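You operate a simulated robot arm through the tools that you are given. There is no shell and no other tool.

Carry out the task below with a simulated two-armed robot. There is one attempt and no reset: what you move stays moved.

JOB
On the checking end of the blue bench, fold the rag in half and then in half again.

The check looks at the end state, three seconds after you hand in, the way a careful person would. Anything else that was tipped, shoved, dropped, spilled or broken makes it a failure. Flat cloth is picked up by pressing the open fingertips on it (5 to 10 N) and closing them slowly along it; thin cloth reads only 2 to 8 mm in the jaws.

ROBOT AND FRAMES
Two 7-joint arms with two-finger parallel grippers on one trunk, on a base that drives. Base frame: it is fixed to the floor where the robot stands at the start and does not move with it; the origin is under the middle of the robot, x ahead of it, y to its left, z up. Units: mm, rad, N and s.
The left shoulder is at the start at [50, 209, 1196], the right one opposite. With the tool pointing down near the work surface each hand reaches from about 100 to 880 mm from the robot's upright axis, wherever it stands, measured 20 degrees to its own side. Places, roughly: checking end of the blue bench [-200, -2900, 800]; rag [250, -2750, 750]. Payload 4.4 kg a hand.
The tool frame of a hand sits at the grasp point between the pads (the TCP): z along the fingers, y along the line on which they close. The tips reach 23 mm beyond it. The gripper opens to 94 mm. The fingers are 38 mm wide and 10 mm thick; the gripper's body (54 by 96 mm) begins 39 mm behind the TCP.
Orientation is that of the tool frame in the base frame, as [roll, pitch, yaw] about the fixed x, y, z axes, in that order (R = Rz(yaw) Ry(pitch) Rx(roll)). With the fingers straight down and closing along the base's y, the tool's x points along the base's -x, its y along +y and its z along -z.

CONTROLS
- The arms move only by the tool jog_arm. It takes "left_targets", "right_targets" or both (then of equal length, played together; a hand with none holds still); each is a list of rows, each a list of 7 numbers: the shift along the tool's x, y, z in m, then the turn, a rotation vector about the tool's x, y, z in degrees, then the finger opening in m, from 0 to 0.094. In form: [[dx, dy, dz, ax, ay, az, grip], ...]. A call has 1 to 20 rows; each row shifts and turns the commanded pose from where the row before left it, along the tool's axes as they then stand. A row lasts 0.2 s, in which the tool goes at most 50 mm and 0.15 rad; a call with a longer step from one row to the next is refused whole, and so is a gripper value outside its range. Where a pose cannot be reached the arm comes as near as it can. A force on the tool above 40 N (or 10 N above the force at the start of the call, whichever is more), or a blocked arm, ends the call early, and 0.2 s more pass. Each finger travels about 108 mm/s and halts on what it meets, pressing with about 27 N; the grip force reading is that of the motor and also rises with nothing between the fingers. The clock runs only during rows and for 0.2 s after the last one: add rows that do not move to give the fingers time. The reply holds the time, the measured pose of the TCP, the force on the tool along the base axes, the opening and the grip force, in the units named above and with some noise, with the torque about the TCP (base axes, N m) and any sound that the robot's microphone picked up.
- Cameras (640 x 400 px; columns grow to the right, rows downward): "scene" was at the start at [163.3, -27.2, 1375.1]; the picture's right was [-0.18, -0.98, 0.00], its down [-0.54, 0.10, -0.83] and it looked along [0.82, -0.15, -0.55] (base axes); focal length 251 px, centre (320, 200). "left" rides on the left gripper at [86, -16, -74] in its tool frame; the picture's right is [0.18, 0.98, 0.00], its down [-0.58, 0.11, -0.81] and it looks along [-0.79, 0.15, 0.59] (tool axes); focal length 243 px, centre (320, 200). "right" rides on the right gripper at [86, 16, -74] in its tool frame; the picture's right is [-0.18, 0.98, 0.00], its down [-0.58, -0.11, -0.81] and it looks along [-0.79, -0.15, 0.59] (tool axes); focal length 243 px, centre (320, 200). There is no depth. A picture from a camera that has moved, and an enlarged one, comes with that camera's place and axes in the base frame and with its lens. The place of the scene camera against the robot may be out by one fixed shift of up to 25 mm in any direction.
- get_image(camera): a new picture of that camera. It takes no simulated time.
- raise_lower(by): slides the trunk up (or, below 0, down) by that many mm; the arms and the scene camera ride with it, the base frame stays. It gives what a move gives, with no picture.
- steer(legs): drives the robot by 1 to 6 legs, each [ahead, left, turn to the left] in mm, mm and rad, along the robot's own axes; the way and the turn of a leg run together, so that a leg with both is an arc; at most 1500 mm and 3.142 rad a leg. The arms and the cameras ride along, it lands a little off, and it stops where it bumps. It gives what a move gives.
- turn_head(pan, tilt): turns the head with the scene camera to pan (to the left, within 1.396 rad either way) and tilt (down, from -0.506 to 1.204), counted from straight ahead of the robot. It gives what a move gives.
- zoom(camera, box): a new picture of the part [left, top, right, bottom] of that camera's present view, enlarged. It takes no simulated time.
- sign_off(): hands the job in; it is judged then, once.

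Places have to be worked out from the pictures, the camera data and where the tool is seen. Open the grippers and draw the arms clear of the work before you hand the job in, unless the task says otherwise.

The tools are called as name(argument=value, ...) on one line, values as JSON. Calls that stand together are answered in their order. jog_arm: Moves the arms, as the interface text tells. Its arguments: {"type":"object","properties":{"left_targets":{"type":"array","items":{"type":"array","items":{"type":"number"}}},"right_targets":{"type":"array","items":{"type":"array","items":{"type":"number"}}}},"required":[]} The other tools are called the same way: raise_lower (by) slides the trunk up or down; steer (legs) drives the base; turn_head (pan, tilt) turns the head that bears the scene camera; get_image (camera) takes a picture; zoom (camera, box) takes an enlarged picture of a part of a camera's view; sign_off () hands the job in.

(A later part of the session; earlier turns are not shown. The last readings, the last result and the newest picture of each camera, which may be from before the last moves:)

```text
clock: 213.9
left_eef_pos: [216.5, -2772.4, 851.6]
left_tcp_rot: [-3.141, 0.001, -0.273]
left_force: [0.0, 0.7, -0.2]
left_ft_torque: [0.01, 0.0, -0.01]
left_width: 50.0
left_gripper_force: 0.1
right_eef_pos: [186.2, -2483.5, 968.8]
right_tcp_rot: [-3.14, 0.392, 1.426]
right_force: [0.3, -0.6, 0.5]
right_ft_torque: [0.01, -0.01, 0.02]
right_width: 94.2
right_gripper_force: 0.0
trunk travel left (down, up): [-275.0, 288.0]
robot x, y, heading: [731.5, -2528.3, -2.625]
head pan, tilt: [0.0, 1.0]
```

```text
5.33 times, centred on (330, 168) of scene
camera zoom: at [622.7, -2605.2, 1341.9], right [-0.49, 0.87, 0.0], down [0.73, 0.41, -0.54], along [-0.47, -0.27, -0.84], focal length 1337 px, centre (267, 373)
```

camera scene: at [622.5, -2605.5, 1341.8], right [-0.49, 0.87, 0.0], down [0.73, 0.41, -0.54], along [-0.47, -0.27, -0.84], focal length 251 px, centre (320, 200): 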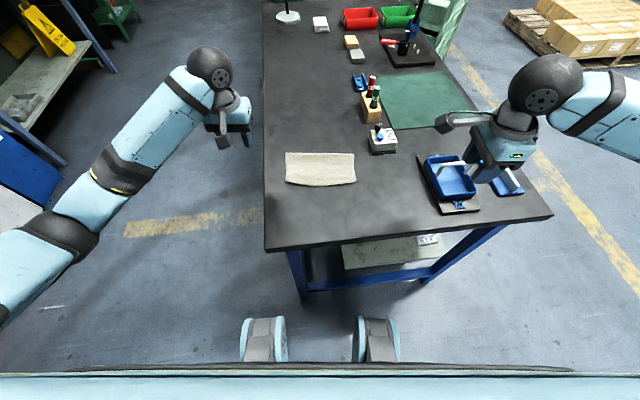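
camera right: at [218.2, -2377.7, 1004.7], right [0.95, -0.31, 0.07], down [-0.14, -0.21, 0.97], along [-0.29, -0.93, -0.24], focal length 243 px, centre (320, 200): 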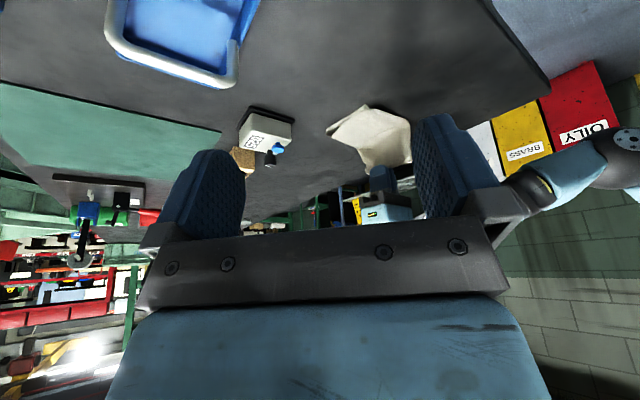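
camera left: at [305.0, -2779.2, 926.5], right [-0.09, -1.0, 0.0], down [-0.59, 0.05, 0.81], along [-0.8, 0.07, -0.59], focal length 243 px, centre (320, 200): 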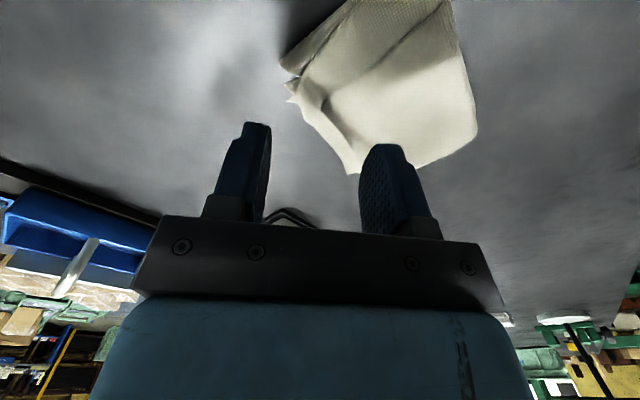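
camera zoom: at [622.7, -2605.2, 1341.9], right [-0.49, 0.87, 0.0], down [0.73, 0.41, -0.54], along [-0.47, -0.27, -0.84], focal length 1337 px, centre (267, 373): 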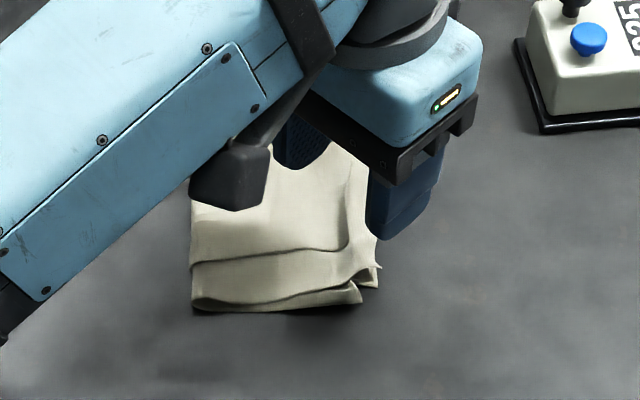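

The topmost corner is confirmed at (573,-39); the corners below it lie near (550-560,-50 to -61), so it should move about 20 mm toward me and 17 mm right, along the jaws' closing line. I position so the outer finger is just beyond the corner and roll the hand 4 degrees so that only the inner finger touches, then lower.

jog_arm(left_targets=[[0, 0.006, 0.008, 0, 0, 0, 0.04], [0, 0.0065, 0.008, 4, 0, 0, 0.03], [0, 0, 0.008, 0, 0, 0, 0.024], [0, 0, 0.008, 0, 0, 0, 0.024], [0, 0, 0.008, 0, 0, 0, 0.024], [0, 0, 0.005, 0, 0, 0, 0.024], [0, 0, 0, 0, 0, 0, 0.024]])

zoom(camera="left", box=[180, 20, 480, 207])

```text
clock: 215.5
left_eef_pos: [214.3, -2782.6, 806.4]
left_tcp_rot: [-3.073, 0.001, -0.27]
left_force: [-0.2, -0.4, -0.6]
left_ft_torque: [-0.01, -0.03, 0.05]
left_width: 24.0
left_gripper_force: 0.1
right_eef_pos: [187.0, -2484.3, 969.5]
right_tcp_rot: [3.141, 0.392, 1.427]
right_force: [-0.3, -0.5, -0.4]
right_ft_torque: [-0.04, 0.03, 0.0]
right_width: 93.9
right_gripper_force: 0.0
trunk travel left (down, up): [-275.0, 288.0]
robot x, y, heading: [732.9, -2528.4, -2.63]
head pan, tilt: [0.0, 1.0]
```

```text
2.13 times, centred on (330, 114) of left
camera zoom: at [301.1, -2794.0, 882.5], right [-0.08, -0.99, -0.07], down [-0.6, 0.0, 0.8], along [-0.79, 0.11, -0.6], focal length 518 px, centre (299, 384)
```

zoom: 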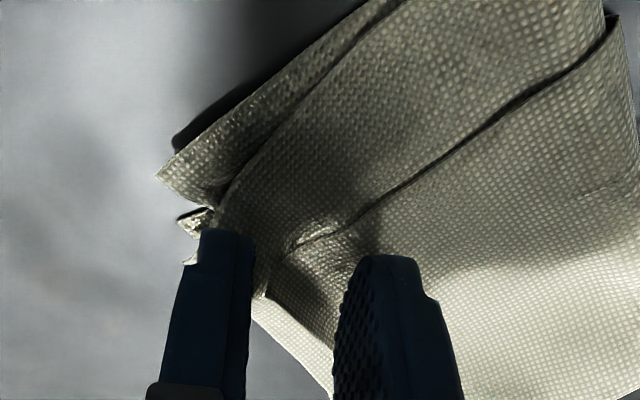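

The corner lies between the jaws. I lower until the inner finger lightly touches the topmost layer.

jog_arm(left_targets=[[0, 0, 0.003, 0, 0, 0, 0.024], [0, 0, 0.002, 0, 0, 0, 0.024], [0, 0, 0.001, 0, 0, 0, 0.024], [0, 0, 0.001, 0, 0, 0, 0.024], [0, 0, 0, 0, 0, 0, 0.024]])

```text
clock: 216.7
left_eef_pos: [215.1, -2782.7, 798.8]
left_tcp_rot: [-3.071, 0.0, -0.271]
left_force: [-0.7, 0.7, 0.5]
left_ft_torque: [-0.02, 0.02, -0.01]
left_width: 23.9
left_gripper_force: 0.1
right_eef_pos: [187.6, -2484.1, 968.6]
right_tcp_rot: [3.141, 0.393, 1.428]
right_force: [-0.3, -0.1, 0.8]
right_ft_torque: [-0.02, 0.0, 0.01]
right_width: 94.2
right_gripper_force: 0.0
trunk travel left (down, up): [-275.0, 288.0]
robot x, y, heading: [731.3, -2527.7, -2.63]
head pan, tilt: [0.0, 1.0]
```

Almost touching. I lower 1.6 mm more for about 3 N.

jog_arm(left_targets=[[0, 0, 0.0008, 0, 0, 0, 0.024], [0, 0, 0.0008, 0, 0, 0, 0.024], [0, 0, 0, 0, 0, 0, 0.024]])

```text
clock: 217.5
left_eef_pos: [214.4, -2781.9, 797.2]
left_tcp_rot: [-3.069, -0.001, -0.273]
left_force: [0.0, -0.1, 0.4]
left_ft_torque: [0.01, 0.0, -0.02]
left_width: 23.8
left_gripper_force: 0.0
right_eef_pos: [186.4, -2483.9, 969.0]
right_tcp_rot: [3.14, 0.393, 1.428]
right_force: [0.6, 0.2, -0.5]
right_ft_torque: [0.03, -0.03, 0.0]
right_width: 94.0
right_gripper_force: 0.2
trunk travel left (down, up): [-275.0, 288.0]
robot x, y, heading: [735.9, -2529.3, -2.626]
head pan, tilt: [0.0, 1.0]
```

Still light. One more millimetre in two steps.

jog_arm(left_targets=[[0, 0, 0.0006, 0, 0, 0, 0.024], [0, 0, 0.0006, 0, 0, 0, 0.024], [0, 0, 0, 0, 0, 0, 0.024]])

zoom(camera="left", box=[180, 20, 480, 207])

```text
clock: 218.3
left_eef_pos: [214.1, -2781.8, 797.0]
left_tcp_rot: [-3.072, 0.001, -0.271]
left_force: [0.2, 1.0, 1.8]
left_ft_torque: [0.02, 0.03, 0.02]
left_width: 24.0
left_gripper_force: 0.1
right_eef_pos: [187.1, -2484.4, 969.6]
right_tcp_rot: [3.141, 0.392, 1.427]
right_force: [0.5, -0.9, -0.1]
right_ft_torque: [-0.02, 0.01, -0.01]
right_width: 94.0
right_gripper_force: 0.0
trunk travel left (down, up): [-275.0, 288.0]
robot x, y, heading: [734.7, -2527.5, -2.626]
head pan, tilt: [0.0, 1.0]
```

```text
2.13 times, centred on (330, 114) of left
camera zoom: at [301.0, -2793.6, 872.7], right [-0.08, -0.99, -0.07], down [-0.6, 0.0, 0.8], along [-0.79, 0.11, -0.6], focal length 518 px, centre (299, 384)
```

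zoom: 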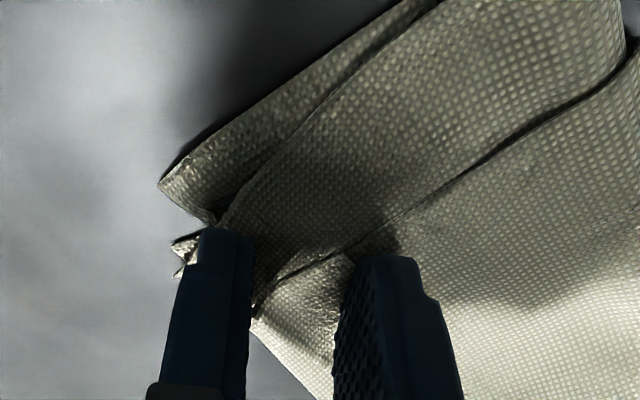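

Contact at about 2 N. I close slowly to 8 mm to see whether the inner finger draws the topmost corner outward.

jog_arm(left_targets=[[0, 0, 0.0003, 0, 0, 0, 0.024], [0, 0, 0, 0, 0, 0, 0.022], [0, 0, 0, 0, 0, 0, 0.02], [0, 0, 0, 0, 0, 0, 0.018], [0, 0, 0, 0, 0, 0, 0.016], [0, 0, 0, 0, 0, 0, 0.014], [0, 0, 0, 0, 0, 0, 0.012], [0, 0, 0, 0, 0, 0, 0.01], [0, 0, 0, 0, 0, 0, 0.008], [0, 0, 0, 0, 0, 0, 0.008]])

zoom(camera="left", box=[180, 20, 480, 207])

zoom(camera="scene", box=[285, 145, 365, 195])

```text
clock: 220.5
left_eef_pos: [213.9, -2781.8, 796.7]
left_tcp_rot: [-3.072, 0.0, -0.27]
left_force: [0.5, 0.7, 1.2]
left_ft_torque: [0.0, 0.05, -0.01]
left_width: 7.9
left_gripper_force: 0.0
right_eef_pos: [185.9, -2483.5, 969.0]
right_tcp_rot: [3.141, 0.391, 1.426]
right_force: [0.9, 0.5, 0.4]
right_ft_torque: [-0.01, 0.0, 0.01]
right_width: 94.1
right_gripper_force: 0.0
trunk travel left (down, up): [-275.0, 288.0]
robot x, y, heading: [731.0, -2526.0, -2.627]
head pan, tilt: [0.0, 1.0]
```

```text
2.13 times, centred on (330, 114) of left
camera zoom: at [301.1, -2793.6, 872.5], right [-0.08, -0.99, -0.07], down [-0.6, 0.0, 0.8], along [-0.79, 0.11, -0.6], focal length 518 px, centre (299, 384)
```

zoom: 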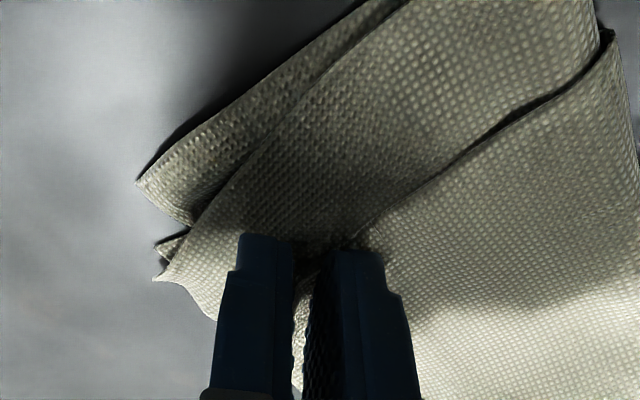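

```text
8.00 times, centred on (325, 170) of scene
camera zoom: at [622.7, -2605.2, 1341.9], right [-0.49, 0.87, 0.0], down [0.73, 0.41, -0.54], along [-0.47, -0.27, -0.84], focal length 2005 px, centre (280, 440)
```

zoom: 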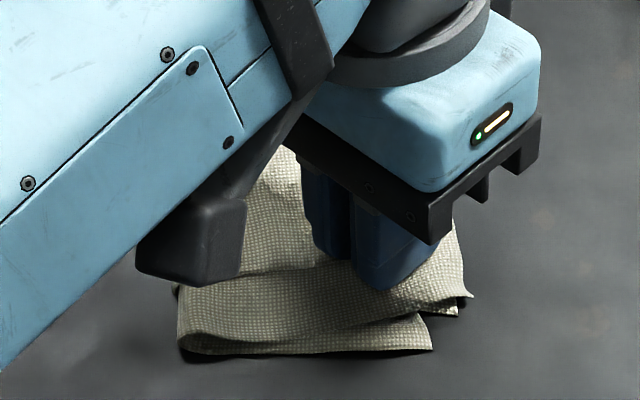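

The whole packet moved with it, so dragging alone does not help. The corner now stands between the nearly closed jaws, so I close fully to pinch it and read the width.

jog_arm(left_targets=[[0, 0, 0, 0, 0, 0, 0.006], [0, 0, 0, 0, 0, 0, 0.004], [0, 0, 0, 0, 0, 0, 0.002], [0, 0, 0, 0, 0, 0, 0.0], [0, 0, 0, 0, 0, 0, 0.0], [0, 0, 0, 0, 0, 0, 0.0], [0, 0, -0.003, 0, 0, 0, 0.0], [0, 0, -0.004, 0, 0, 0, 0.0], [0, 0, -0.005, 0, 0, 0, 0.0], [0, 0, 0, 0, 0, 0, 0.0]])

zoom(camera="left", box=[180, 20, 480, 207])

zoom(camera="right", box=[290, 60, 440, 160])

```text
clock: 222.7
left_eef_pos: [214.3, -2781.8, 808.5]
left_tcp_rot: [-3.072, 0.0, -0.271]
left_force: [0.2, 0.8, -0.1]
left_ft_torque: [0.01, -0.01, 0.03]
left_width: 1.8
left_gripper_force: 27.1
right_eef_pos: [185.9, -2484.0, 969.1]
right_tcp_rot: [3.14, 0.392, 1.426]
right_force: [0.3, -0.1, 0.7]
right_ft_torque: [-0.02, -0.02, 0.0]
right_width: 93.8
right_gripper_force: 0.1
trunk travel left (down, up): [-275.0, 288.0]
robot x, y, heading: [732.0, -2528.1, -2.632]
head pan, tilt: [0.0, 1.0]
```

```text
2.13 times, centred on (330, 114) of left
camera zoom: at [300.7, -2793.9, 884.9], right [-0.08, -0.99, -0.07], down [-0.6, 0.0, 0.8], along [-0.79, 0.11, -0.6], focal length 518 px, centre (299, 384)
```

zoom: 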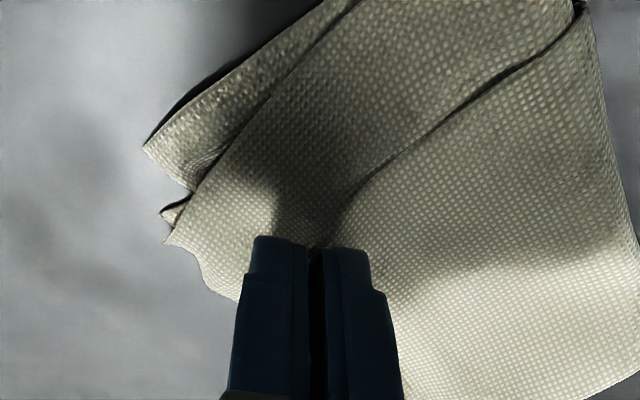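

```text
4.00 times, centred on (365, 110) of right
camera zoom: at [218.3, -2377.7, 1005.0], right [0.95, -0.31, 0.07], down [-0.14, -0.21, 0.97], along [-0.29, -0.93, -0.24], focal length 970 px, centre (140, 560)
```

zoom: 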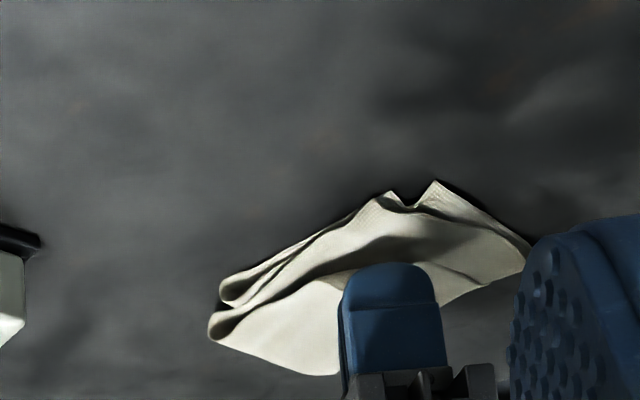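

Only the topmost layer is pinched (1.8 mm) and lifts at its corner while the layer beneath stays. I lift 10 mm more and pull it 24 mm toward near-right.

jog_arm(left_targets=[[0, 0, -0.005, 0, 0, 0, 0.0], [0, 0, -0.005, 0, 0, 0, 0.0], [0, -0.003, 0, 0, 0, 0, 0.0], [0, -0.003, 0, 0, 0, 0, 0.0], [0, -0.003, 0, 0, 0, 0, 0.0], [0, -0.003, 0, 0, 0, 0, 0.0], [0, -0.003, 0, 0, 0, 0, 0.0], [0, -0.003, 0, 0, 0, 0, 0.0], [0, -0.003, 0, 0, 0, 0, 0.0], [0, -0.003, 0, 0, 0, 0, 0.0], [0, 0, 0, 0, 0, 0, 0.0]])

zoom(camera="left", box=[180, 20, 480, 207])

zoom(camera="scene", box=[285, 145, 365, 195])

zoom(camera="right", box=[290, 60, 440, 160])

```text
clock: 225.1
left_eef_pos: [220.5, -2760.2, 819.8]
left_tcp_rot: [-3.072, -0.001, -0.272]
left_force: [0.6, -0.5, -0.6]
left_ft_torque: [0.0, 0.0, -0.01]
left_width: 1.7
left_gripper_force: 26.7
right_eef_pos: [186.9, -2483.0, 968.8]
right_tcp_rot: [-3.14, 0.393, 1.426]
right_force: [0.4, -0.7, -0.2]
right_ft_torque: [-0.03, 0.04, 0.0]
right_width: 94.3
right_gripper_force: 0.1
trunk travel left (down, up): [-275.0, 288.0]
robot x, y, heading: [730.2, -2525.4, -2.631]
head pan, tilt: [0.0, 1.0]
```

```text
2.13 times, centred on (330, 114) of left
camera zoom: at [307.1, -2772.0, 896.1], right [-0.08, -0.99, -0.07], down [-0.6, 0.0, 0.8], along [-0.79, 0.11, -0.6], focal length 518 px, centre (299, 384)
```

zoom: 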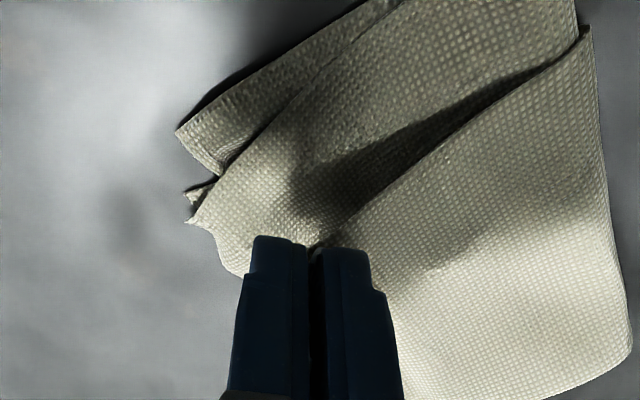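

```text
8.00 times, centred on (325, 170) of scene
camera zoom: at [622.7, -2605.2, 1341.8], right [-0.49, 0.87, 0.0], down [0.73, 0.41, -0.54], along [-0.47, -0.27, -0.84], focal length 2005 px, centre (280, 440)
```

zoom: 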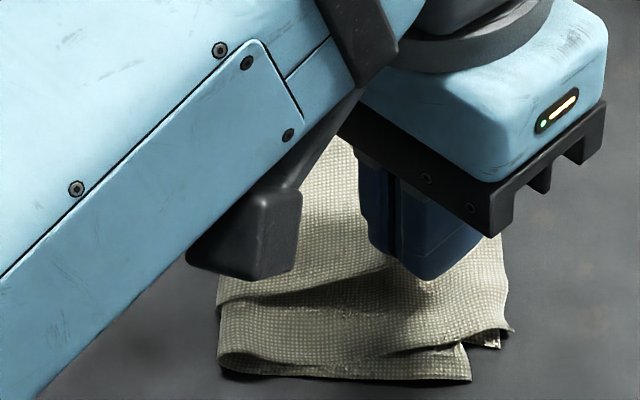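

```text
4.00 times, centred on (365, 110) of right
camera zoom: at [218.3, -2377.7, 1005.0], right [0.95, -0.31, 0.07], down [-0.14, -0.21, 0.97], along [-0.29, -0.93, -0.24], focal length 970 px, centre (140, 560)
```

zoom: 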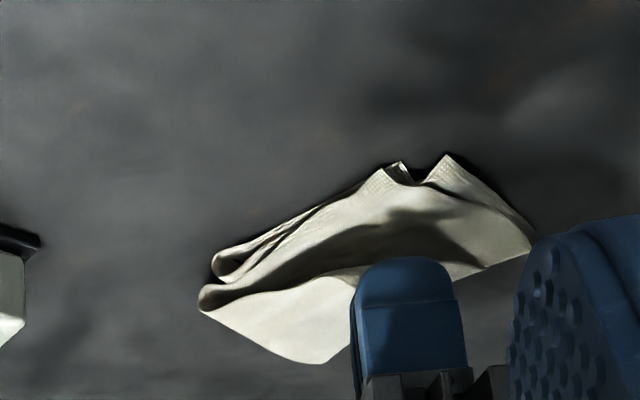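

The whole packet was drawn along again, because it slides easily on the bench. I let the corner drop here. Next I will use one finger to pin the lower layers' exposed corner while the other draws the top layer toward it.

jog_arm(left_targets=[[0, 0.003, 0.004, 0, 0, 0, 0.0], [0, 0.003, 0.004, 0, 0, 0, 0.0], [0, 0, 0.003, 0, 0, 0, 0.0], [0, 0, 0, 0, 0, 0, 0.03], [0, 0, 0, 0, 0, 0, 0.03], [0, 0, -0.01, 0, 0, 0, 0.03], [0, 0, -0.015, -4, 0, 0, 0.05], [0, 0, 0, 0, 0, 0, 0.05], [0, 0, 0, 0, 0, 0, 0.05]])

zoom(camera="left", box=[160, 0, 480, 200])

zoom(camera="right", box=[290, 60, 440, 160])

```text
clock: 227.1
left_eef_pos: [219.4, -2766.3, 833.8]
left_tcp_rot: [-3.14, 0.001, -0.272]
left_force: [-0.4, -0.8, 0.5]
left_ft_torque: [-0.02, 0.0, -0.02]
left_width: 50.0
left_gripper_force: 0.0
right_eef_pos: [187.7, -2483.8, 969.2]
right_tcp_rot: [-3.141, 0.394, 1.426]
right_force: [0.5, -0.1, -0.4]
right_ft_torque: [-0.03, 0.01, 0.01]
right_width: 94.1
right_gripper_force: 0.1
trunk travel left (down, up): [-275.0, 288.0]
robot x, y, heading: [734.4, -2527.8, -2.627]
head pan, tilt: [0.0, 1.0]
```

```text
2.00 times, centred on (320, 100) of left
camera zoom: at [307.1, -2773.3, 908.7], right [-0.09, -1.0, 0.0], down [-0.59, 0.05, 0.81], along [-0.8, 0.07, -0.59], focal length 485 px, centre (320, 400)
```

zoom: 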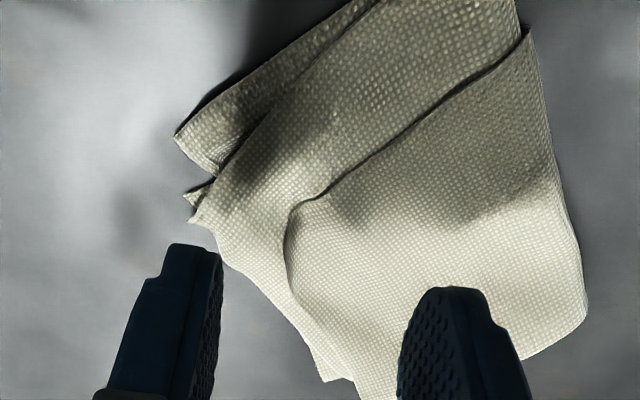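

```text
4.00 times, centred on (365, 110) of right
camera zoom: at [218.3, -2377.7, 1005.0], right [0.95, -0.31, 0.07], down [-0.14, -0.21, 0.97], along [-0.29, -0.93, -0.24], focal length 970 px, centre (140, 560)
```

zoom: 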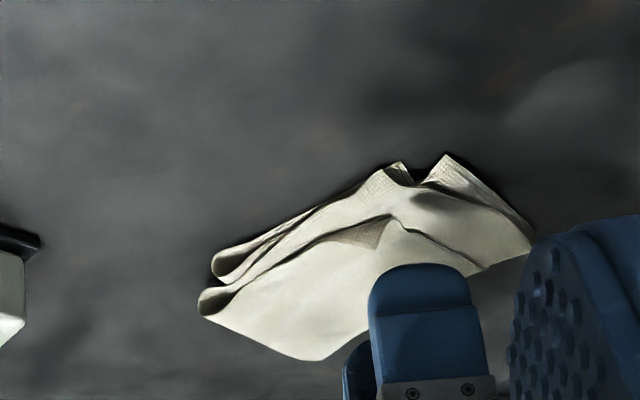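

I raise the hand and move it aside for a clear look at the packet.

jog_arm(left_targets=[[0, 0, -0.02, 0, 0, 0, 0.05], [0, 0, -0.025, 0, 0, 0, 0.05], [0.02, 0.02, -0.02, 0, 0, 0, 0.05], [0.025, 0.025, 0, 0, 0, 0, 0.05], [0.025, 0.025, 0, 0, 0, 0, 0.05], [0.025, 0.025, 0, 0, 0, 0, 0.05], [0.025, 0.025, 0, 0, 0, 0, 0.05], [0.025, 0.025, 0, 0, 0, 0, 0.05], [0, 0, 0, 0, 0, 0, 0.05]])

zoom(camera="scene", box=[290, 150, 370, 200])

get_image(camera="scene")

zoom(camera="right", box=[290, 60, 440, 160])

```text
clock: 229.1
left_eef_pos: [319.1, -2945.0, 899.5]
left_tcp_rot: [3.141, -0.001, -0.269]
left_force: [0.3, -0.6, 0.0]
left_ft_torque: [-0.02, 0.0, 0.01]
left_width: 50.0
left_gripper_force: 0.0
right_eef_pos: [186.5, -2483.7, 967.7]
right_tcp_rot: [-3.141, 0.396, 1.425]
right_force: [-0.2, 0.6, 0.0]
right_ft_torque: [-0.01, 0.0, -0.02]
right_width: 94.2
right_gripper_force: 0.1
trunk travel left (down, up): [-275.0, 288.0]
robot x, y, heading: [737.2, -2526.2, -2.627]
head pan, tilt: [0.0, 1.0]
```

```text
8.00 times, centred on (330, 175) of scene
camera zoom: at [622.3, -2604.7, 1341.8], right [-0.49, 0.87, 0.0], down [0.73, 0.41, -0.54], along [-0.47, -0.27, -0.84], focal length 2005 px, centre (240, 400)
```

zoom: 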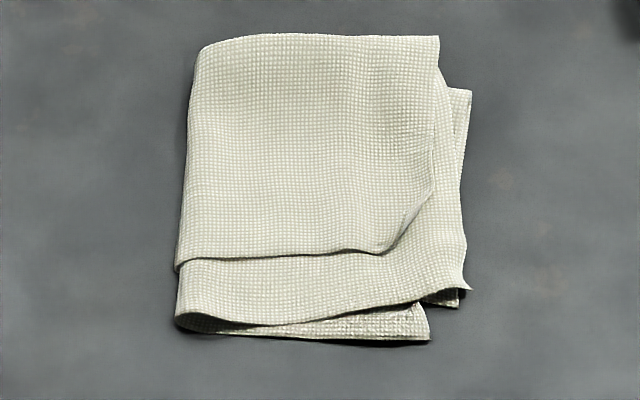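

```text
taken
camera scene: at [622.3, -2604.7, 1341.8], right [-0.49, 0.87, 0.0], down [0.73, 0.41, -0.54], along [-0.47, -0.27, -0.84], focal length 251 px, centre (320, 200)
```

scene: 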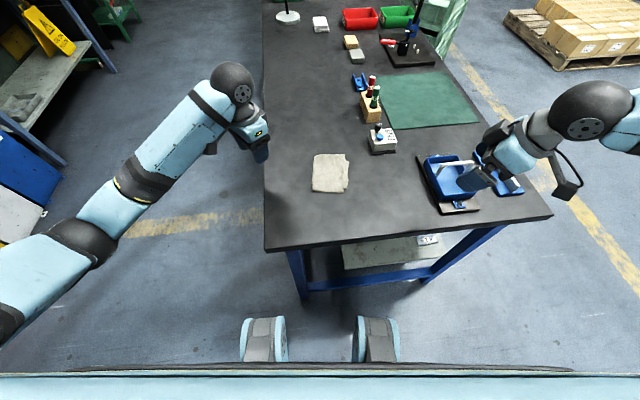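

```text
4.00 times, centred on (365, 110) of right
camera zoom: at [218.0, -2377.3, 1004.8], right [0.95, -0.31, 0.07], down [-0.14, -0.21, 0.97], along [-0.29, -0.93, -0.24], focal length 970 px, centre (140, 560)
```

zoom: 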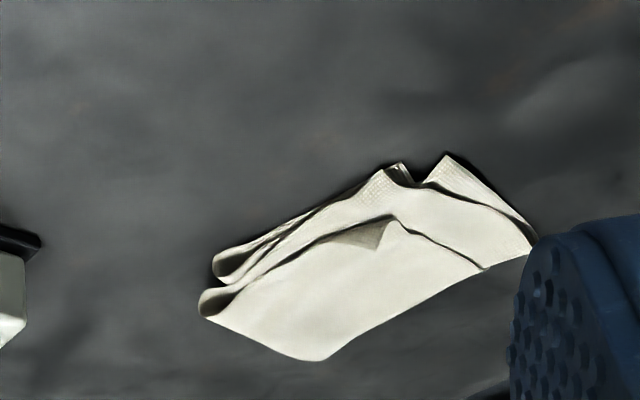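

The packet is compact and fairly square; only the topmost near-right corner looks turned. I zoom in on it.

zoom(camera="scene", box=[325, 165, 355, 190])

zoom(camera="right", box=[340, 85, 420, 140])

get_image(camera="left")

```text
16.00 times, centred on (340, 178) of scene
camera zoom: at [622.3, -2604.7, 1341.8], right [-0.49, 0.87, 0.0], down [0.73, 0.41, -0.54], along [-0.47, -0.27, -0.84], focal length 4010 px, centre (0, 560)
```

zoom: 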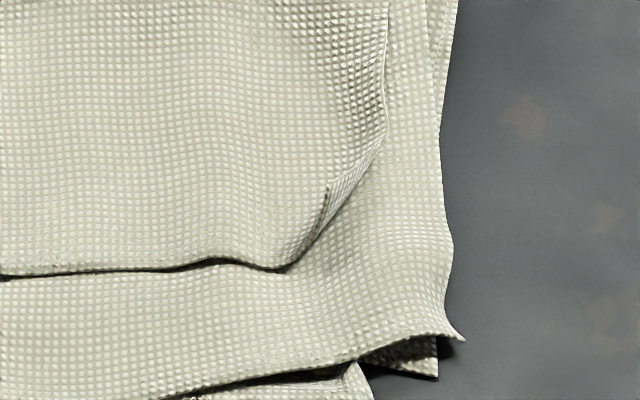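

```text
7.27 times, centred on (380, 112) of right
camera zoom: at [218.0, -2377.3, 1004.8], right [0.95, -0.31, 0.07], down [-0.14, -0.21, 0.97], along [-0.29, -0.93, -0.24], focal length 1764 px, centre (-116, 836)
```

zoom: 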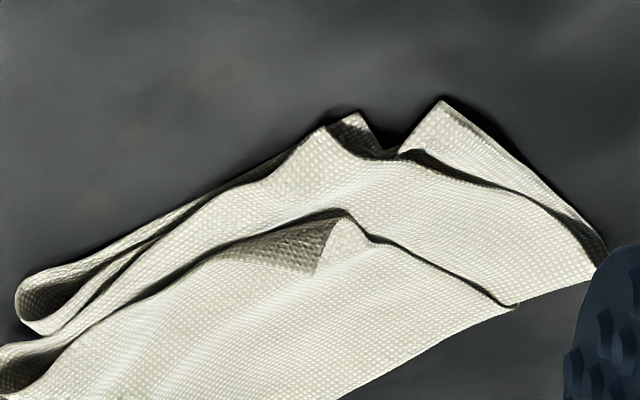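

```text
taken
camera left: at [407.7, -2952.4, 973.9], right [-0.09, -1.0, 0.0], down [-0.59, 0.05, 0.81], along [-0.8, 0.07, -0.59], focal length 243 px, centre (320, 200)
```

left: 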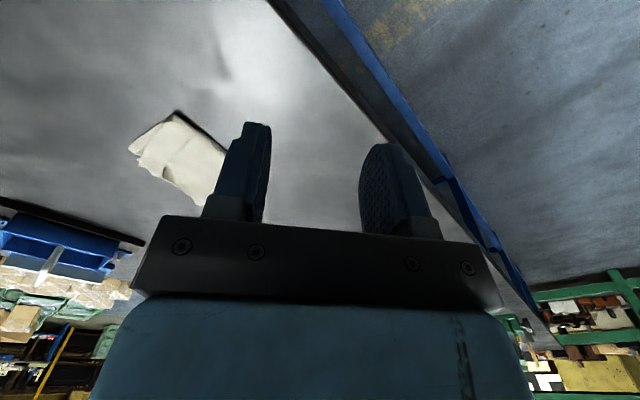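

The corner of the topmost layer is just standing curled up along a line from about (553,-47) to (590,-67). I use the spreading move again there: closed fingers just inside that line, turned to face it, then opening to lay the corner out flat. First I move above it.

jog_arm(left_targets=[[-0.01096, -0.0098, 0.005, 0, 0, 0, 0.0], [-0.01096, -0.0098, 0.005, 0, 0, 0, 0.0], [-0.01096, -0.0098, 0.005, 0, 0, 0, 0.0], [-0.01096, -0.0098, 0.005, 0, 0, 0, 0.0], [-0.01096, -0.0098, 0.005, 0, 0, 0, 0.0], [-0.01096, -0.0098, 0.005, 0, 0, 0, 0.0], [-0.01096, -0.0098, 0.005, 0, 0, 0, 0.0], [-0.01096, -0.0098, 0.005, 0, 0, 0, 0.0], [-0.01096, -0.0098, 0.005, 0, 0, 0, 0.0], [-0.01096, -0.0098, 0.005, 0, 0, 0, 0.0], [-0.01096, -0.0098, 0.005, 0, 0, 0, 0.0], [-0.01096, -0.0098, 0.005, 0, 0, 0, 0.0], [-0.01096, -0.0098, 0.005, 0, 0, 0, 0.0], [-0.01096, -0.0098, 0.005, 0, 0, 0, 0.0], [0, 0, 0, 0, 0, -6, 0.0], [0, 0, 0, 0, 0, -6, 0.0], [0, 0, 0, 0, 0, -6, 0.0], [0, 0, 0, 0, 0, 0, 0.0]])

zoom(camera="left", box=[160, 10, 480, 210])

```text
clock: 232.9
left_eef_pos: [207.5, -2772.6, 829.4]
left_tcp_rot: [3.141, 0.0, 0.046]
left_force: [0.2, 0.5, 0.2]
left_ft_torque: [-0.03, 0.0, 0.01]
left_width: 0.0
left_gripper_force: 26.4
right_eef_pos: [185.7, -2483.5, 969.4]
right_tcp_rot: [-3.139, 0.393, 1.425]
right_force: [1.2, 0.1, -0.5]
right_ft_torque: [0.0, -0.02, 0.02]
right_width: 94.0
right_gripper_force: 0.1
trunk travel left (down, up): [-275.0, 288.0]
robot x, y, heading: [733.0, -2525.3, -2.625]
head pan, tilt: [0.0, 1.0]
```

```text
2.00 times, centred on (320, 110) of left
camera zoom: at [294.1, -2751.3, 903.5], right [0.23, -0.97, 0.0], down [-0.58, -0.14, 0.81], along [-0.79, -0.18, -0.59], focal length 485 px, centre (320, 380)
```

zoom: 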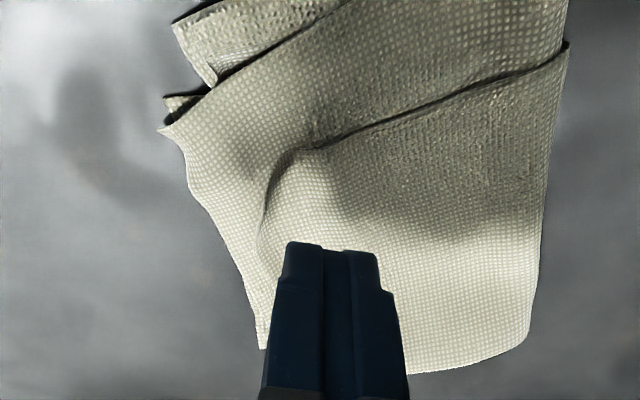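

The fingers are in place just inside the curled corner. I lower to light contact.

jog_arm(left_targets=[[0, 0, 0.006, 0, 0, 0, 0.0], [0, 0, 0.006, 0, 0, 0, 0.0], [0, 0, 0.006, 0, 0, 0, 0.0], [0, 0, 0.006, 0, 0, 0, 0.0], [0, 0, 0.004, 0, 0, 0, 0.0], [0, 0, 0.002, 0, 0, 0, 0.0], [0, 0, 0.001, 0, 0, 0, 0.0], [0, 0, 0, 0, 0, 0, 0.0]])

zoom(camera="left", box=[160, 10, 480, 210])

```text
clock: 234.7
left_eef_pos: [208.5, -2772.1, 798.5]
left_tcp_rot: [-3.14, 0.001, 0.046]
left_force: [0.0, -0.3, -0.1]
left_ft_torque: [0.01, 0.01, -0.02]
left_width: 0.0
left_gripper_force: 27.5
right_eef_pos: [186.4, -2483.6, 968.1]
right_tcp_rot: [3.141, 0.392, 1.427]
right_force: [0.2, -0.3, -0.7]
right_ft_torque: [0.0, -0.01, 0.03]
right_width: 93.8
right_gripper_force: 0.0
trunk travel left (down, up): [-275.0, 288.0]
robot x, y, heading: [734.6, -2523.9, -2.628]
head pan, tilt: [0.0, 1.0]
```

```text
2.00 times, centred on (320, 110) of left
camera zoom: at [293.9, -2751.2, 872.6], right [0.23, -0.97, 0.0], down [-0.58, -0.13, 0.81], along [-0.79, -0.18, -0.59], focal length 485 px, centre (320, 380)
```

zoom: 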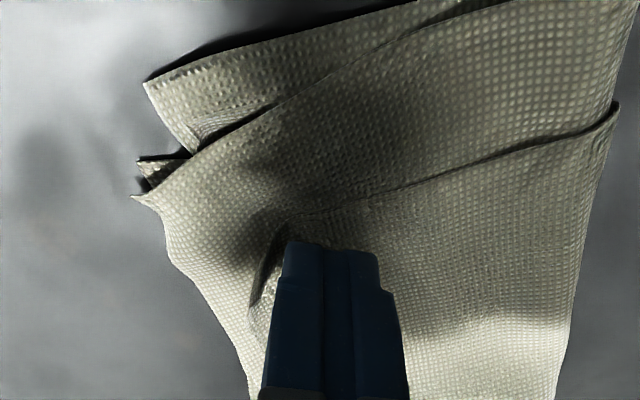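

The curled corner now stands right beside the outer finger. I lower another 2.5 mm to get a light press.

jog_arm(left_targets=[[0, 0, 0.001, 0, 0, 0, 0.0], [0, 0, 0.0008, 0, 0, 0, 0.0], [0, 0, 0.0007, 0, 0, 0, 0.0], [0, 0, 0, 0, 0, 0, 0.0]])

```text
clock: 235.7
left_eef_pos: [207.8, -2772.7, 796.6]
left_tcp_rot: [-3.141, 0.001, 0.044]
left_force: [0.5, 0.4, 1.6]
left_ft_torque: [0.0, -0.02, 0.0]
left_width: 0.0
left_gripper_force: 26.6
right_eef_pos: [187.1, -2483.2, 968.9]
right_tcp_rot: [-3.141, 0.392, 1.427]
right_force: [0.7, 0.2, -0.5]
right_ft_torque: [-0.02, 0.0, -0.01]
right_width: 94.1
right_gripper_force: 0.1
trunk travel left (down, up): [-275.0, 288.0]
robot x, y, heading: [731.5, -2526.0, -2.629]
head pan, tilt: [0.0, 1.0]
```

Light contact at 1.6 N. I press 0.4 mm more and spread the jaws slowly to 46 mm.

jog_arm(left_targets=[[0, 0, 0.0004, 0, 0, 0, 0.0], [0, 0, 0, 0, 0, 0, 0.004], [0, 0, 0, 0, 0, 0, 0.008], [0, 0, 0, 0, 0, 0, 0.012], [0, 0, 0, 0, 0, 0, 0.016], [0, 0, 0, 0, 0, 0, 0.02], [0, 0, 0, 0, 0, 0, 0.024], [0, 0, 0, 0, 0, 0, 0.028], [0, 0, 0, 0, 0, 0, 0.032], [0, 0, 0, 0, 0, 0, 0.036], [0, 0, 0, 0, 0, 0, 0.04], [0, 0, 0, 0, 0, 0, 0.044], [0, 0, 0, 0, 0, 0, 0.046], [0, 0, 0, 0, 0, 0, 0.046]])

zoom(camera="left", box=[160, 10, 480, 210])

zoom(camera="right", box=[290, 60, 440, 160])

```text
clock: 238.7
left_eef_pos: [207.3, -2772.5, 794.6]
left_tcp_rot: [3.141, 0.001, 0.045]
left_force: [0.6, -0.9, 4.9]
left_ft_torque: [0.0, 0.01, 0.02]
left_width: 44.4
left_gripper_force: 0.0
right_eef_pos: [186.7, -2482.5, 968.4]
right_tcp_rot: [-3.139, 0.393, 1.425]
right_force: [0.2, 0.0, 0.3]
right_ft_torque: [-0.01, -0.01, 0.0]
right_width: 94.0
right_gripper_force: 0.1
trunk travel left (down, up): [-275.0, 288.0]
robot x, y, heading: [734.0, -2525.9, -2.63]
head pan, tilt: [0.0, 1.0]
```

```text
2.00 times, centred on (320, 110) of left
camera zoom: at [294.0, -2751.3, 870.1], right [0.23, -0.97, 0.0], down [-0.58, -0.13, 0.81], along [-0.79, -0.18, -0.59], focal length 485 px, centre (320, 380)
```

zoom: 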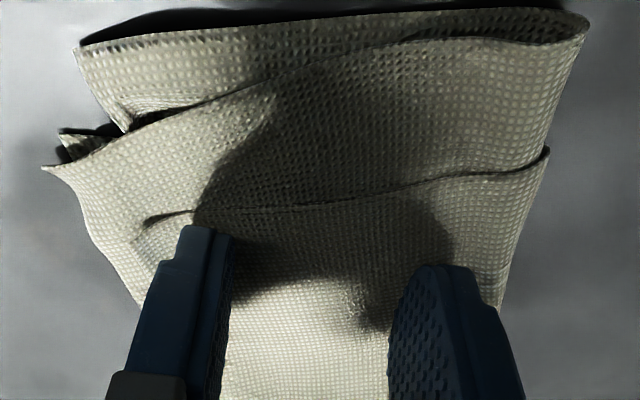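

```text
4.00 times, centred on (365, 110) of right
camera zoom: at [218.6, -2377.7, 1005.2], right [0.95, -0.31, 0.07], down [-0.14, -0.21, 0.97], along [-0.29, -0.93, -0.24], focal length 970 px, centre (140, 560)
```

zoom: 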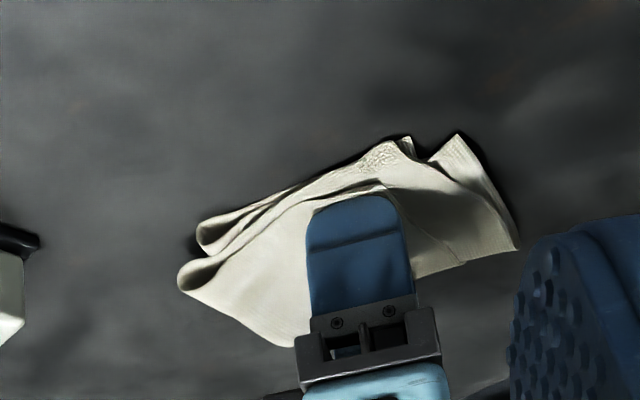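

The corner is laid out flat now. I lift straight up and move the hand clear to judge the packet again.

jog_arm(left_targets=[[0, 0, -0.005, 0, 0, 0, 0.046], [0, 0, -0.012, 0, 0, 0, 0.046], [0, 0, -0.02, 0, 0, 0, 0.046], [0, 0, -0.025, 0, 0, 0, 0.046], [0, 0.02, -0.02, 0, 0, 0, 0.046], [0, 0.035, -0.01, 0, 0, 0, 0.046], [0, 0.035, 0, 0, 0, 0, 0.046], [0, 0.035, 0, 0, 0, 0, 0.046], [0, 0.035, 0, 0, 0, 0, 0.046], [0, 0.035, 0, 0, 0, 0, 0.046], [0, 0, 0, 0, 0, 0, 0.046]])

zoom(camera="scene", box=[290, 150, 370, 200])

zoom(camera="right", box=[290, 60, 440, 160])

```text
clock: 241.1
left_eef_pos: [217.3, -2965.5, 887.7]
left_tcp_rot: [3.141, -0.001, 0.044]
left_force: [-0.1, -0.2, -0.7]
left_ft_torque: [0.03, 0.0, -0.02]
left_width: 45.9
left_gripper_force: 0.1
right_eef_pos: [185.7, -2482.0, 969.0]
right_tcp_rot: [-3.141, 0.394, 1.425]
right_force: [-0.1, -0.3, -0.7]
right_ft_torque: [0.0, 0.02, -0.01]
right_width: 93.8
right_gripper_force: 0.1
trunk travel left (down, up): [-275.0, 288.0]
robot x, y, heading: [731.7, -2525.2, -2.631]
head pan, tilt: [0.0, 1.0]
```

```text
8.00 times, centred on (330, 175) of scene
camera zoom: at [622.6, -2604.7, 1341.9], right [-0.49, 0.87, 0.0], down [0.73, 0.41, -0.54], along [-0.47, -0.27, -0.84], focal length 2005 px, centre (240, 400)
```

zoom: 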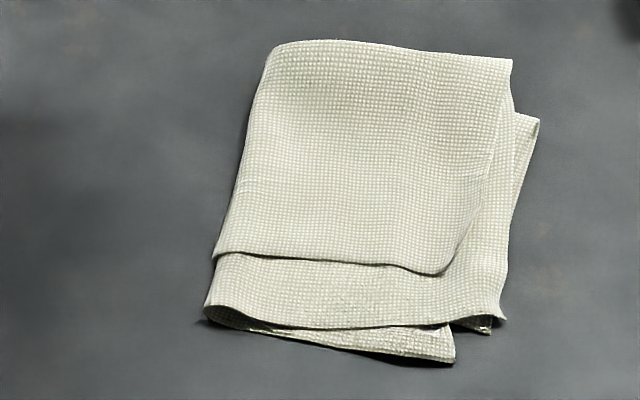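

```text
4.00 times, centred on (365, 110) of right
camera zoom: at [218.3, -2377.3, 1004.9], right [0.95, -0.31, 0.07], down [-0.14, -0.21, 0.97], along [-0.29, -0.93, -0.24], focal length 970 px, centre (140, 560)
```

zoom: 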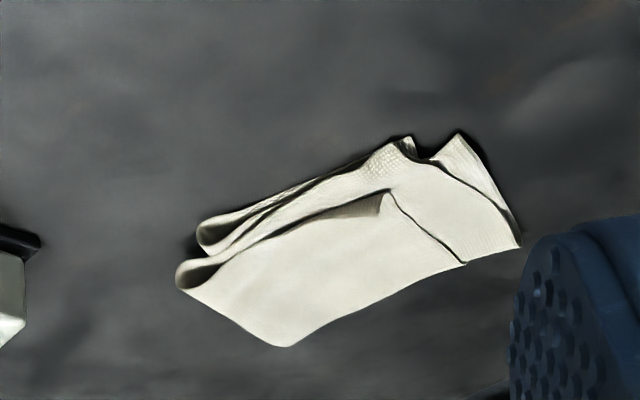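

The packet is now flat and compact, about 29% of the original area. The topmost near edge is still about 25 mm short of the layer below. I try one controlled correction: the near finger pins the exposed strip of the lower layers and stays put, while the far finger draws the top layer toward it. First I position above, turned to match the edge.

jog_arm(left_targets=[[0.0027, -0.0191, 0.0053, 0, 0, 0, 0.04], [0.0027, -0.0191, 0.0053, 0, 0, 0, 0.04], [0.0027, -0.0191, 0.0053, 0, 0, 0, 0.04], [0.0027, -0.0191, 0.0053, 0, 0, 0, 0.04], [0.0027, -0.0191, 0.0053, 0, 0, 0, 0.04], [0.0027, -0.0191, 0.0053, 0, 0, 0, 0.04], [0.0027, -0.0191, 0.0053, 0, 0, 0, 0.04], [0.0027, -0.0191, 0.0053, 0, 0, 0, 0.04], [0.0027, -0.0191, 0.0053, 0, 0, 0, 0.04], [0.0027, -0.0191, 0.0053, 0, 0, 0, 0.04], [0, 0, 0, 0, 0, 8.25, 0.04], [0, 0, 0, 0, 0, 8.25, 0.04], [0, 0, 0, 0, 0, 8.25, 0.04], [0, 0, 0, 0, 0, 8.25, 0.04], [0, 0, 0, 0, 0, 8.25, 0.04], [0, 0, 0, 0, 0, 8.25, 0.04], [0, 0, 0, 0, 0, 8.25, 0.04], [0, 0, 0, 0, 0, 8.25, 0.04], [0, 0, 0, 0, 0, 0, 0.04]])

get_image(camera="left")

zoom(camera="left", box=[180, 60, 480, 230])

```text
clock: 245.1
left_eef_pos: [234.7, -2773.5, 834.7]
left_tcp_rot: [-3.142, -0.001, -1.108]
left_force: [0.4, -0.2, -0.2]
left_ft_torque: [-0.03, 0.0, 0.01]
left_width: 39.9
left_gripper_force: 0.1
right_eef_pos: [186.9, -2483.0, 968.5]
right_tcp_rot: [-3.14, 0.392, 1.426]
right_force: [0.0, 1.0, 0.7]
right_ft_torque: [-0.03, -0.01, 0.01]
right_width: 94.0
right_gripper_force: 0.0
trunk travel left (down, up): [-275.0, 288.0]
robot x, y, heading: [732.2, -2526.6, -2.627]
head pan, tilt: [0.0, 1.0]
```

```text
taken
camera left: at [288.5, -2844.2, 908.7], right [-0.8, -0.6, 0.0], down [-0.36, 0.47, 0.81], along [-0.49, 0.64, -0.59], focal length 243 px, centre (320, 200)
```

left: 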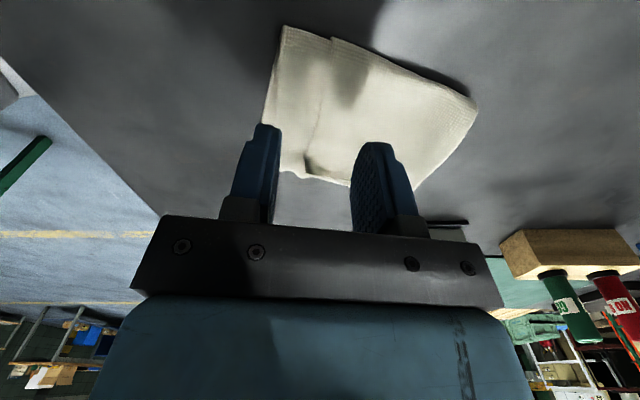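

```text
2.13 times, centred on (330, 145) of left
camera zoom: at [288.5, -2844.2, 908.7], right [-0.8, -0.6, 0.0], down [-0.36, 0.47, 0.81], along [-0.49, 0.64, -0.59], focal length 518 px, centre (299, 317)
```

zoom: 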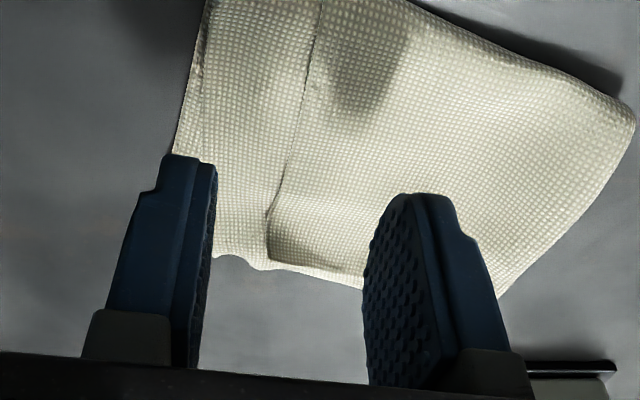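

The geometry is right: the near finger will stand on the strip at 526-536 and the top layer's edge is near 554, leaving about 18 mm of travel. I roll 2.5 degrees so the near finger presses more, and lower close to contact.

jog_arm(left_targets=[[0, -0.001, 0.007, -2.5, 0, 0, 0.04], [0, 0, 0.007, 0, 0, 0, 0.04], [0, 0, 0.007, 0, 0, 0, 0.04], [0, 0, 0.007, 0, 0, 0, 0.04], [0, 0, 0.005, 0, 0, 0, 0.04], [0, 0, 0.002, 0, 0, 0, 0.04], [0, 0, 0.001, 0, 0, 0, 0.04], [0, 0, 0, 0, 0, 0, 0.04]])

zoom(camera="left", box=[180, 60, 480, 230])

```text
clock: 246.9
left_eef_pos: [235.5, -2773.7, 798.4]
left_tcp_rot: [3.099, 0.001, -1.108]
left_force: [0.0, 0.5, -0.3]
left_ft_torque: [-0.01, 0.02, -0.01]
left_width: 40.0
left_gripper_force: 0.1
right_eef_pos: [186.9, -2484.4, 969.1]
right_tcp_rot: [-3.141, 0.393, 1.426]
right_force: [-0.5, -0.5, 0.8]
right_ft_torque: [-0.01, -0.02, 0.0]
right_width: 94.2
right_gripper_force: 0.0
trunk travel left (down, up): [-275.0, 288.0]
robot x, y, heading: [734.4, -2529.9, -2.631]
head pan, tilt: [0.0, 1.0]
```

```text
2.13 times, centred on (330, 145) of left
camera zoom: at [291.0, -2842.9, 871.7], right [-0.8, -0.6, 0.04], down [-0.33, 0.49, 0.81], along [-0.51, 0.63, -0.58], focal length 518 px, centre (299, 317)
```

zoom: 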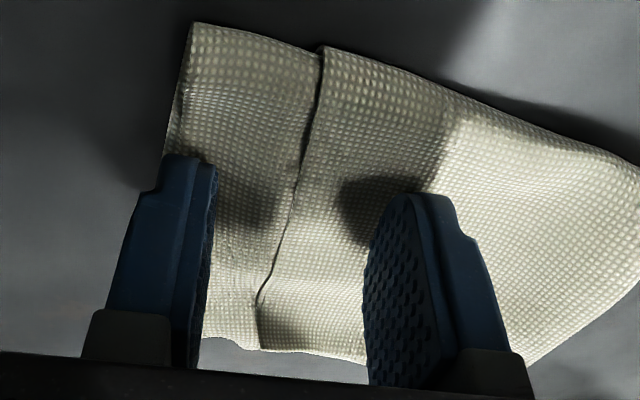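

Positions look right. I lower in small steps until both fingers press.

jog_arm(left_targets=[[0, 0, 0.001, 0, 0, 0, 0.04], [0, 0, 0.001, 0, 0, 0, 0.04], [0, 0, 0.001, 0, 0, 0, 0.04], [0, 0, 0, 0, 0, 0, 0.04]])

```text
clock: 247.9
left_eef_pos: [234.9, -2774.5, 796.6]
left_tcp_rot: [3.097, 0.0, -1.108]
left_force: [1.0, 0.6, 4.6]
left_ft_torque: [0.04, -0.13, 0.01]
left_width: 40.2
left_gripper_force: 0.0
right_eef_pos: [187.9, -2483.5, 969.8]
right_tcp_rot: [-3.14, 0.393, 1.426]
right_force: [0.0, 0.0, 0.3]
right_ft_torque: [-0.01, -0.02, 0.03]
right_width: 94.3
right_gripper_force: 0.0
trunk travel left (down, up): [-275.0, 288.0]
robot x, y, heading: [731.6, -2528.6, -2.624]
head pan, tilt: [0.0, 1.0]
```

All 4.6 N is on the near (pinning) finger. I take back 1 degree of roll and lower 0.5 mm so that the far finger presses on the top layer as well.

jog_arm(left_targets=[[0, 0, 0.0005, 1, 0, 0, 0.04], [0, 0, 0, 0, 0, 0, 0.04], [0, 0, 0, 0, 0, 0, 0.04]])

```text
clock: 248.7
left_eef_pos: [235.1, -2775.1, 796.6]
left_tcp_rot: [3.114, 0.001, -1.105]
left_force: [-0.1, -0.9, 6.5]
left_ft_torque: [0.07, -0.13, 0.0]
left_width: 39.4
left_gripper_force: 0.0
right_eef_pos: [187.0, -2482.6, 968.8]
right_tcp_rot: [-3.14, 0.394, 1.425]
right_force: [0.3, 0.3, 0.1]
right_ft_torque: [0.03, -0.04, 0.0]
right_width: 94.1
right_gripper_force: 0.0
trunk travel left (down, up): [-275.0, 288.0]
robot x, y, heading: [732.2, -2528.8, -2.626]
head pan, tilt: [0.0, 1.0]
```

Still nearly all on the near finger. I take back another 0.9 degree and lower 0.4 mm.

jog_arm(left_targets=[[0, 0, 0.0004, 0.9, 0, 0, 0.04], [0, 0, 0, 0, 0, 0, 0.04], [0, 0, 0, 0, 0, 0, 0.04]])

```text
clock: 249.5
left_eef_pos: [233.7, -2775.1, 795.9]
left_tcp_rot: [3.131, 0.001, -1.108]
left_force: [-2.2, -0.1, 7.9]
left_ft_torque: [0.0, 0.02, -0.06]
left_width: 39.8
left_gripper_force: 0.0
right_eef_pos: [187.1, -2483.7, 969.7]
right_tcp_rot: [-3.14, 0.395, 1.426]
right_force: [-0.5, -0.2, -0.7]
right_ft_torque: [-0.01, 0.0, 0.01]
right_width: 94.0
right_gripper_force: 0.1
trunk travel left (down, up): [-275.0, 288.0]
robot x, y, heading: [732.6, -2528.0, -2.623]
head pan, tilt: [0.0, 1.0]
```

Balanced now, about 4 N on each finger. I close 14 mm while shifting the hand 7 mm toward me, so the near finger stays put and the far finger draws the top layer.

jog_arm(left_targets=[[0, -0.001, 0, 0, 0, 0, 0.038], [0, -0.001, 0, 0, 0, 0, 0.036], [0, -0.001, 0, 0, 0, 0, 0.034], [0, -0.001, 0, 0, 0, 0, 0.032], [0, -0.001, 0, 0, 0, 0, 0.03], [0, -0.001, 0, 0, 0, 0, 0.028], [0, -0.001, 0, 0, 0, 0, 0.026], [0, 0, 0, 0, 0, 0, 0.026]])

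zoom(camera="left", box=[180, 60, 480, 230])

zoom(camera="scene", box=[280, 140, 380, 202])

```text
clock: 251.3
left_eef_pos: [241.2, -2771.5, 794.9]
left_tcp_rot: [3.128, 0.001, -1.107]
left_force: [-2.4, -1.5, 11.3]
left_ft_torque: [-0.03, 0.03, -0.01]
left_width: 25.8
left_gripper_force: 0.0
right_eef_pos: [187.5, -2482.6, 968.7]
right_tcp_rot: [-3.141, 0.394, 1.426]
right_force: [-0.1, -0.3, -0.4]
right_ft_torque: [-0.01, 0.01, 0.0]
right_width: 93.8
right_gripper_force: 0.0
trunk travel left (down, up): [-275.0, 288.0]
robot x, y, heading: [735.2, -2528.3, -2.626]
head pan, tilt: [0.0, 1.0]
```

```text
2.13 times, centred on (330, 145) of left
camera zoom: at [295.2, -2840.7, 869.3], right [-0.8, -0.6, 0.01], down [-0.35, 0.48, 0.81], along [-0.49, 0.64, -0.59], focal length 518 px, centre (299, 317)
```

zoom: 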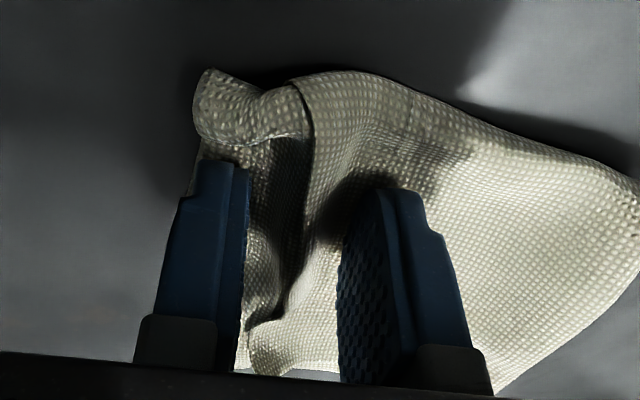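

```text
6.40 times, centred on (330, 171) of scene
camera zoom: at [623.5, -2604.8, 1342.0], right [-0.49, 0.87, 0.0], down [0.73, 0.41, -0.54], along [-0.47, -0.27, -0.84], focal length 1604 px, centre (256, 386)
```

zoom: 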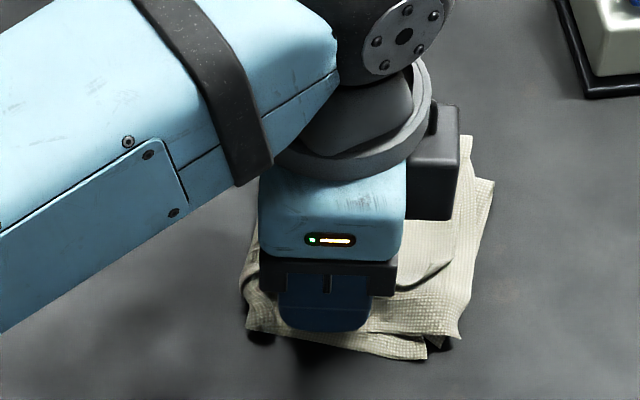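

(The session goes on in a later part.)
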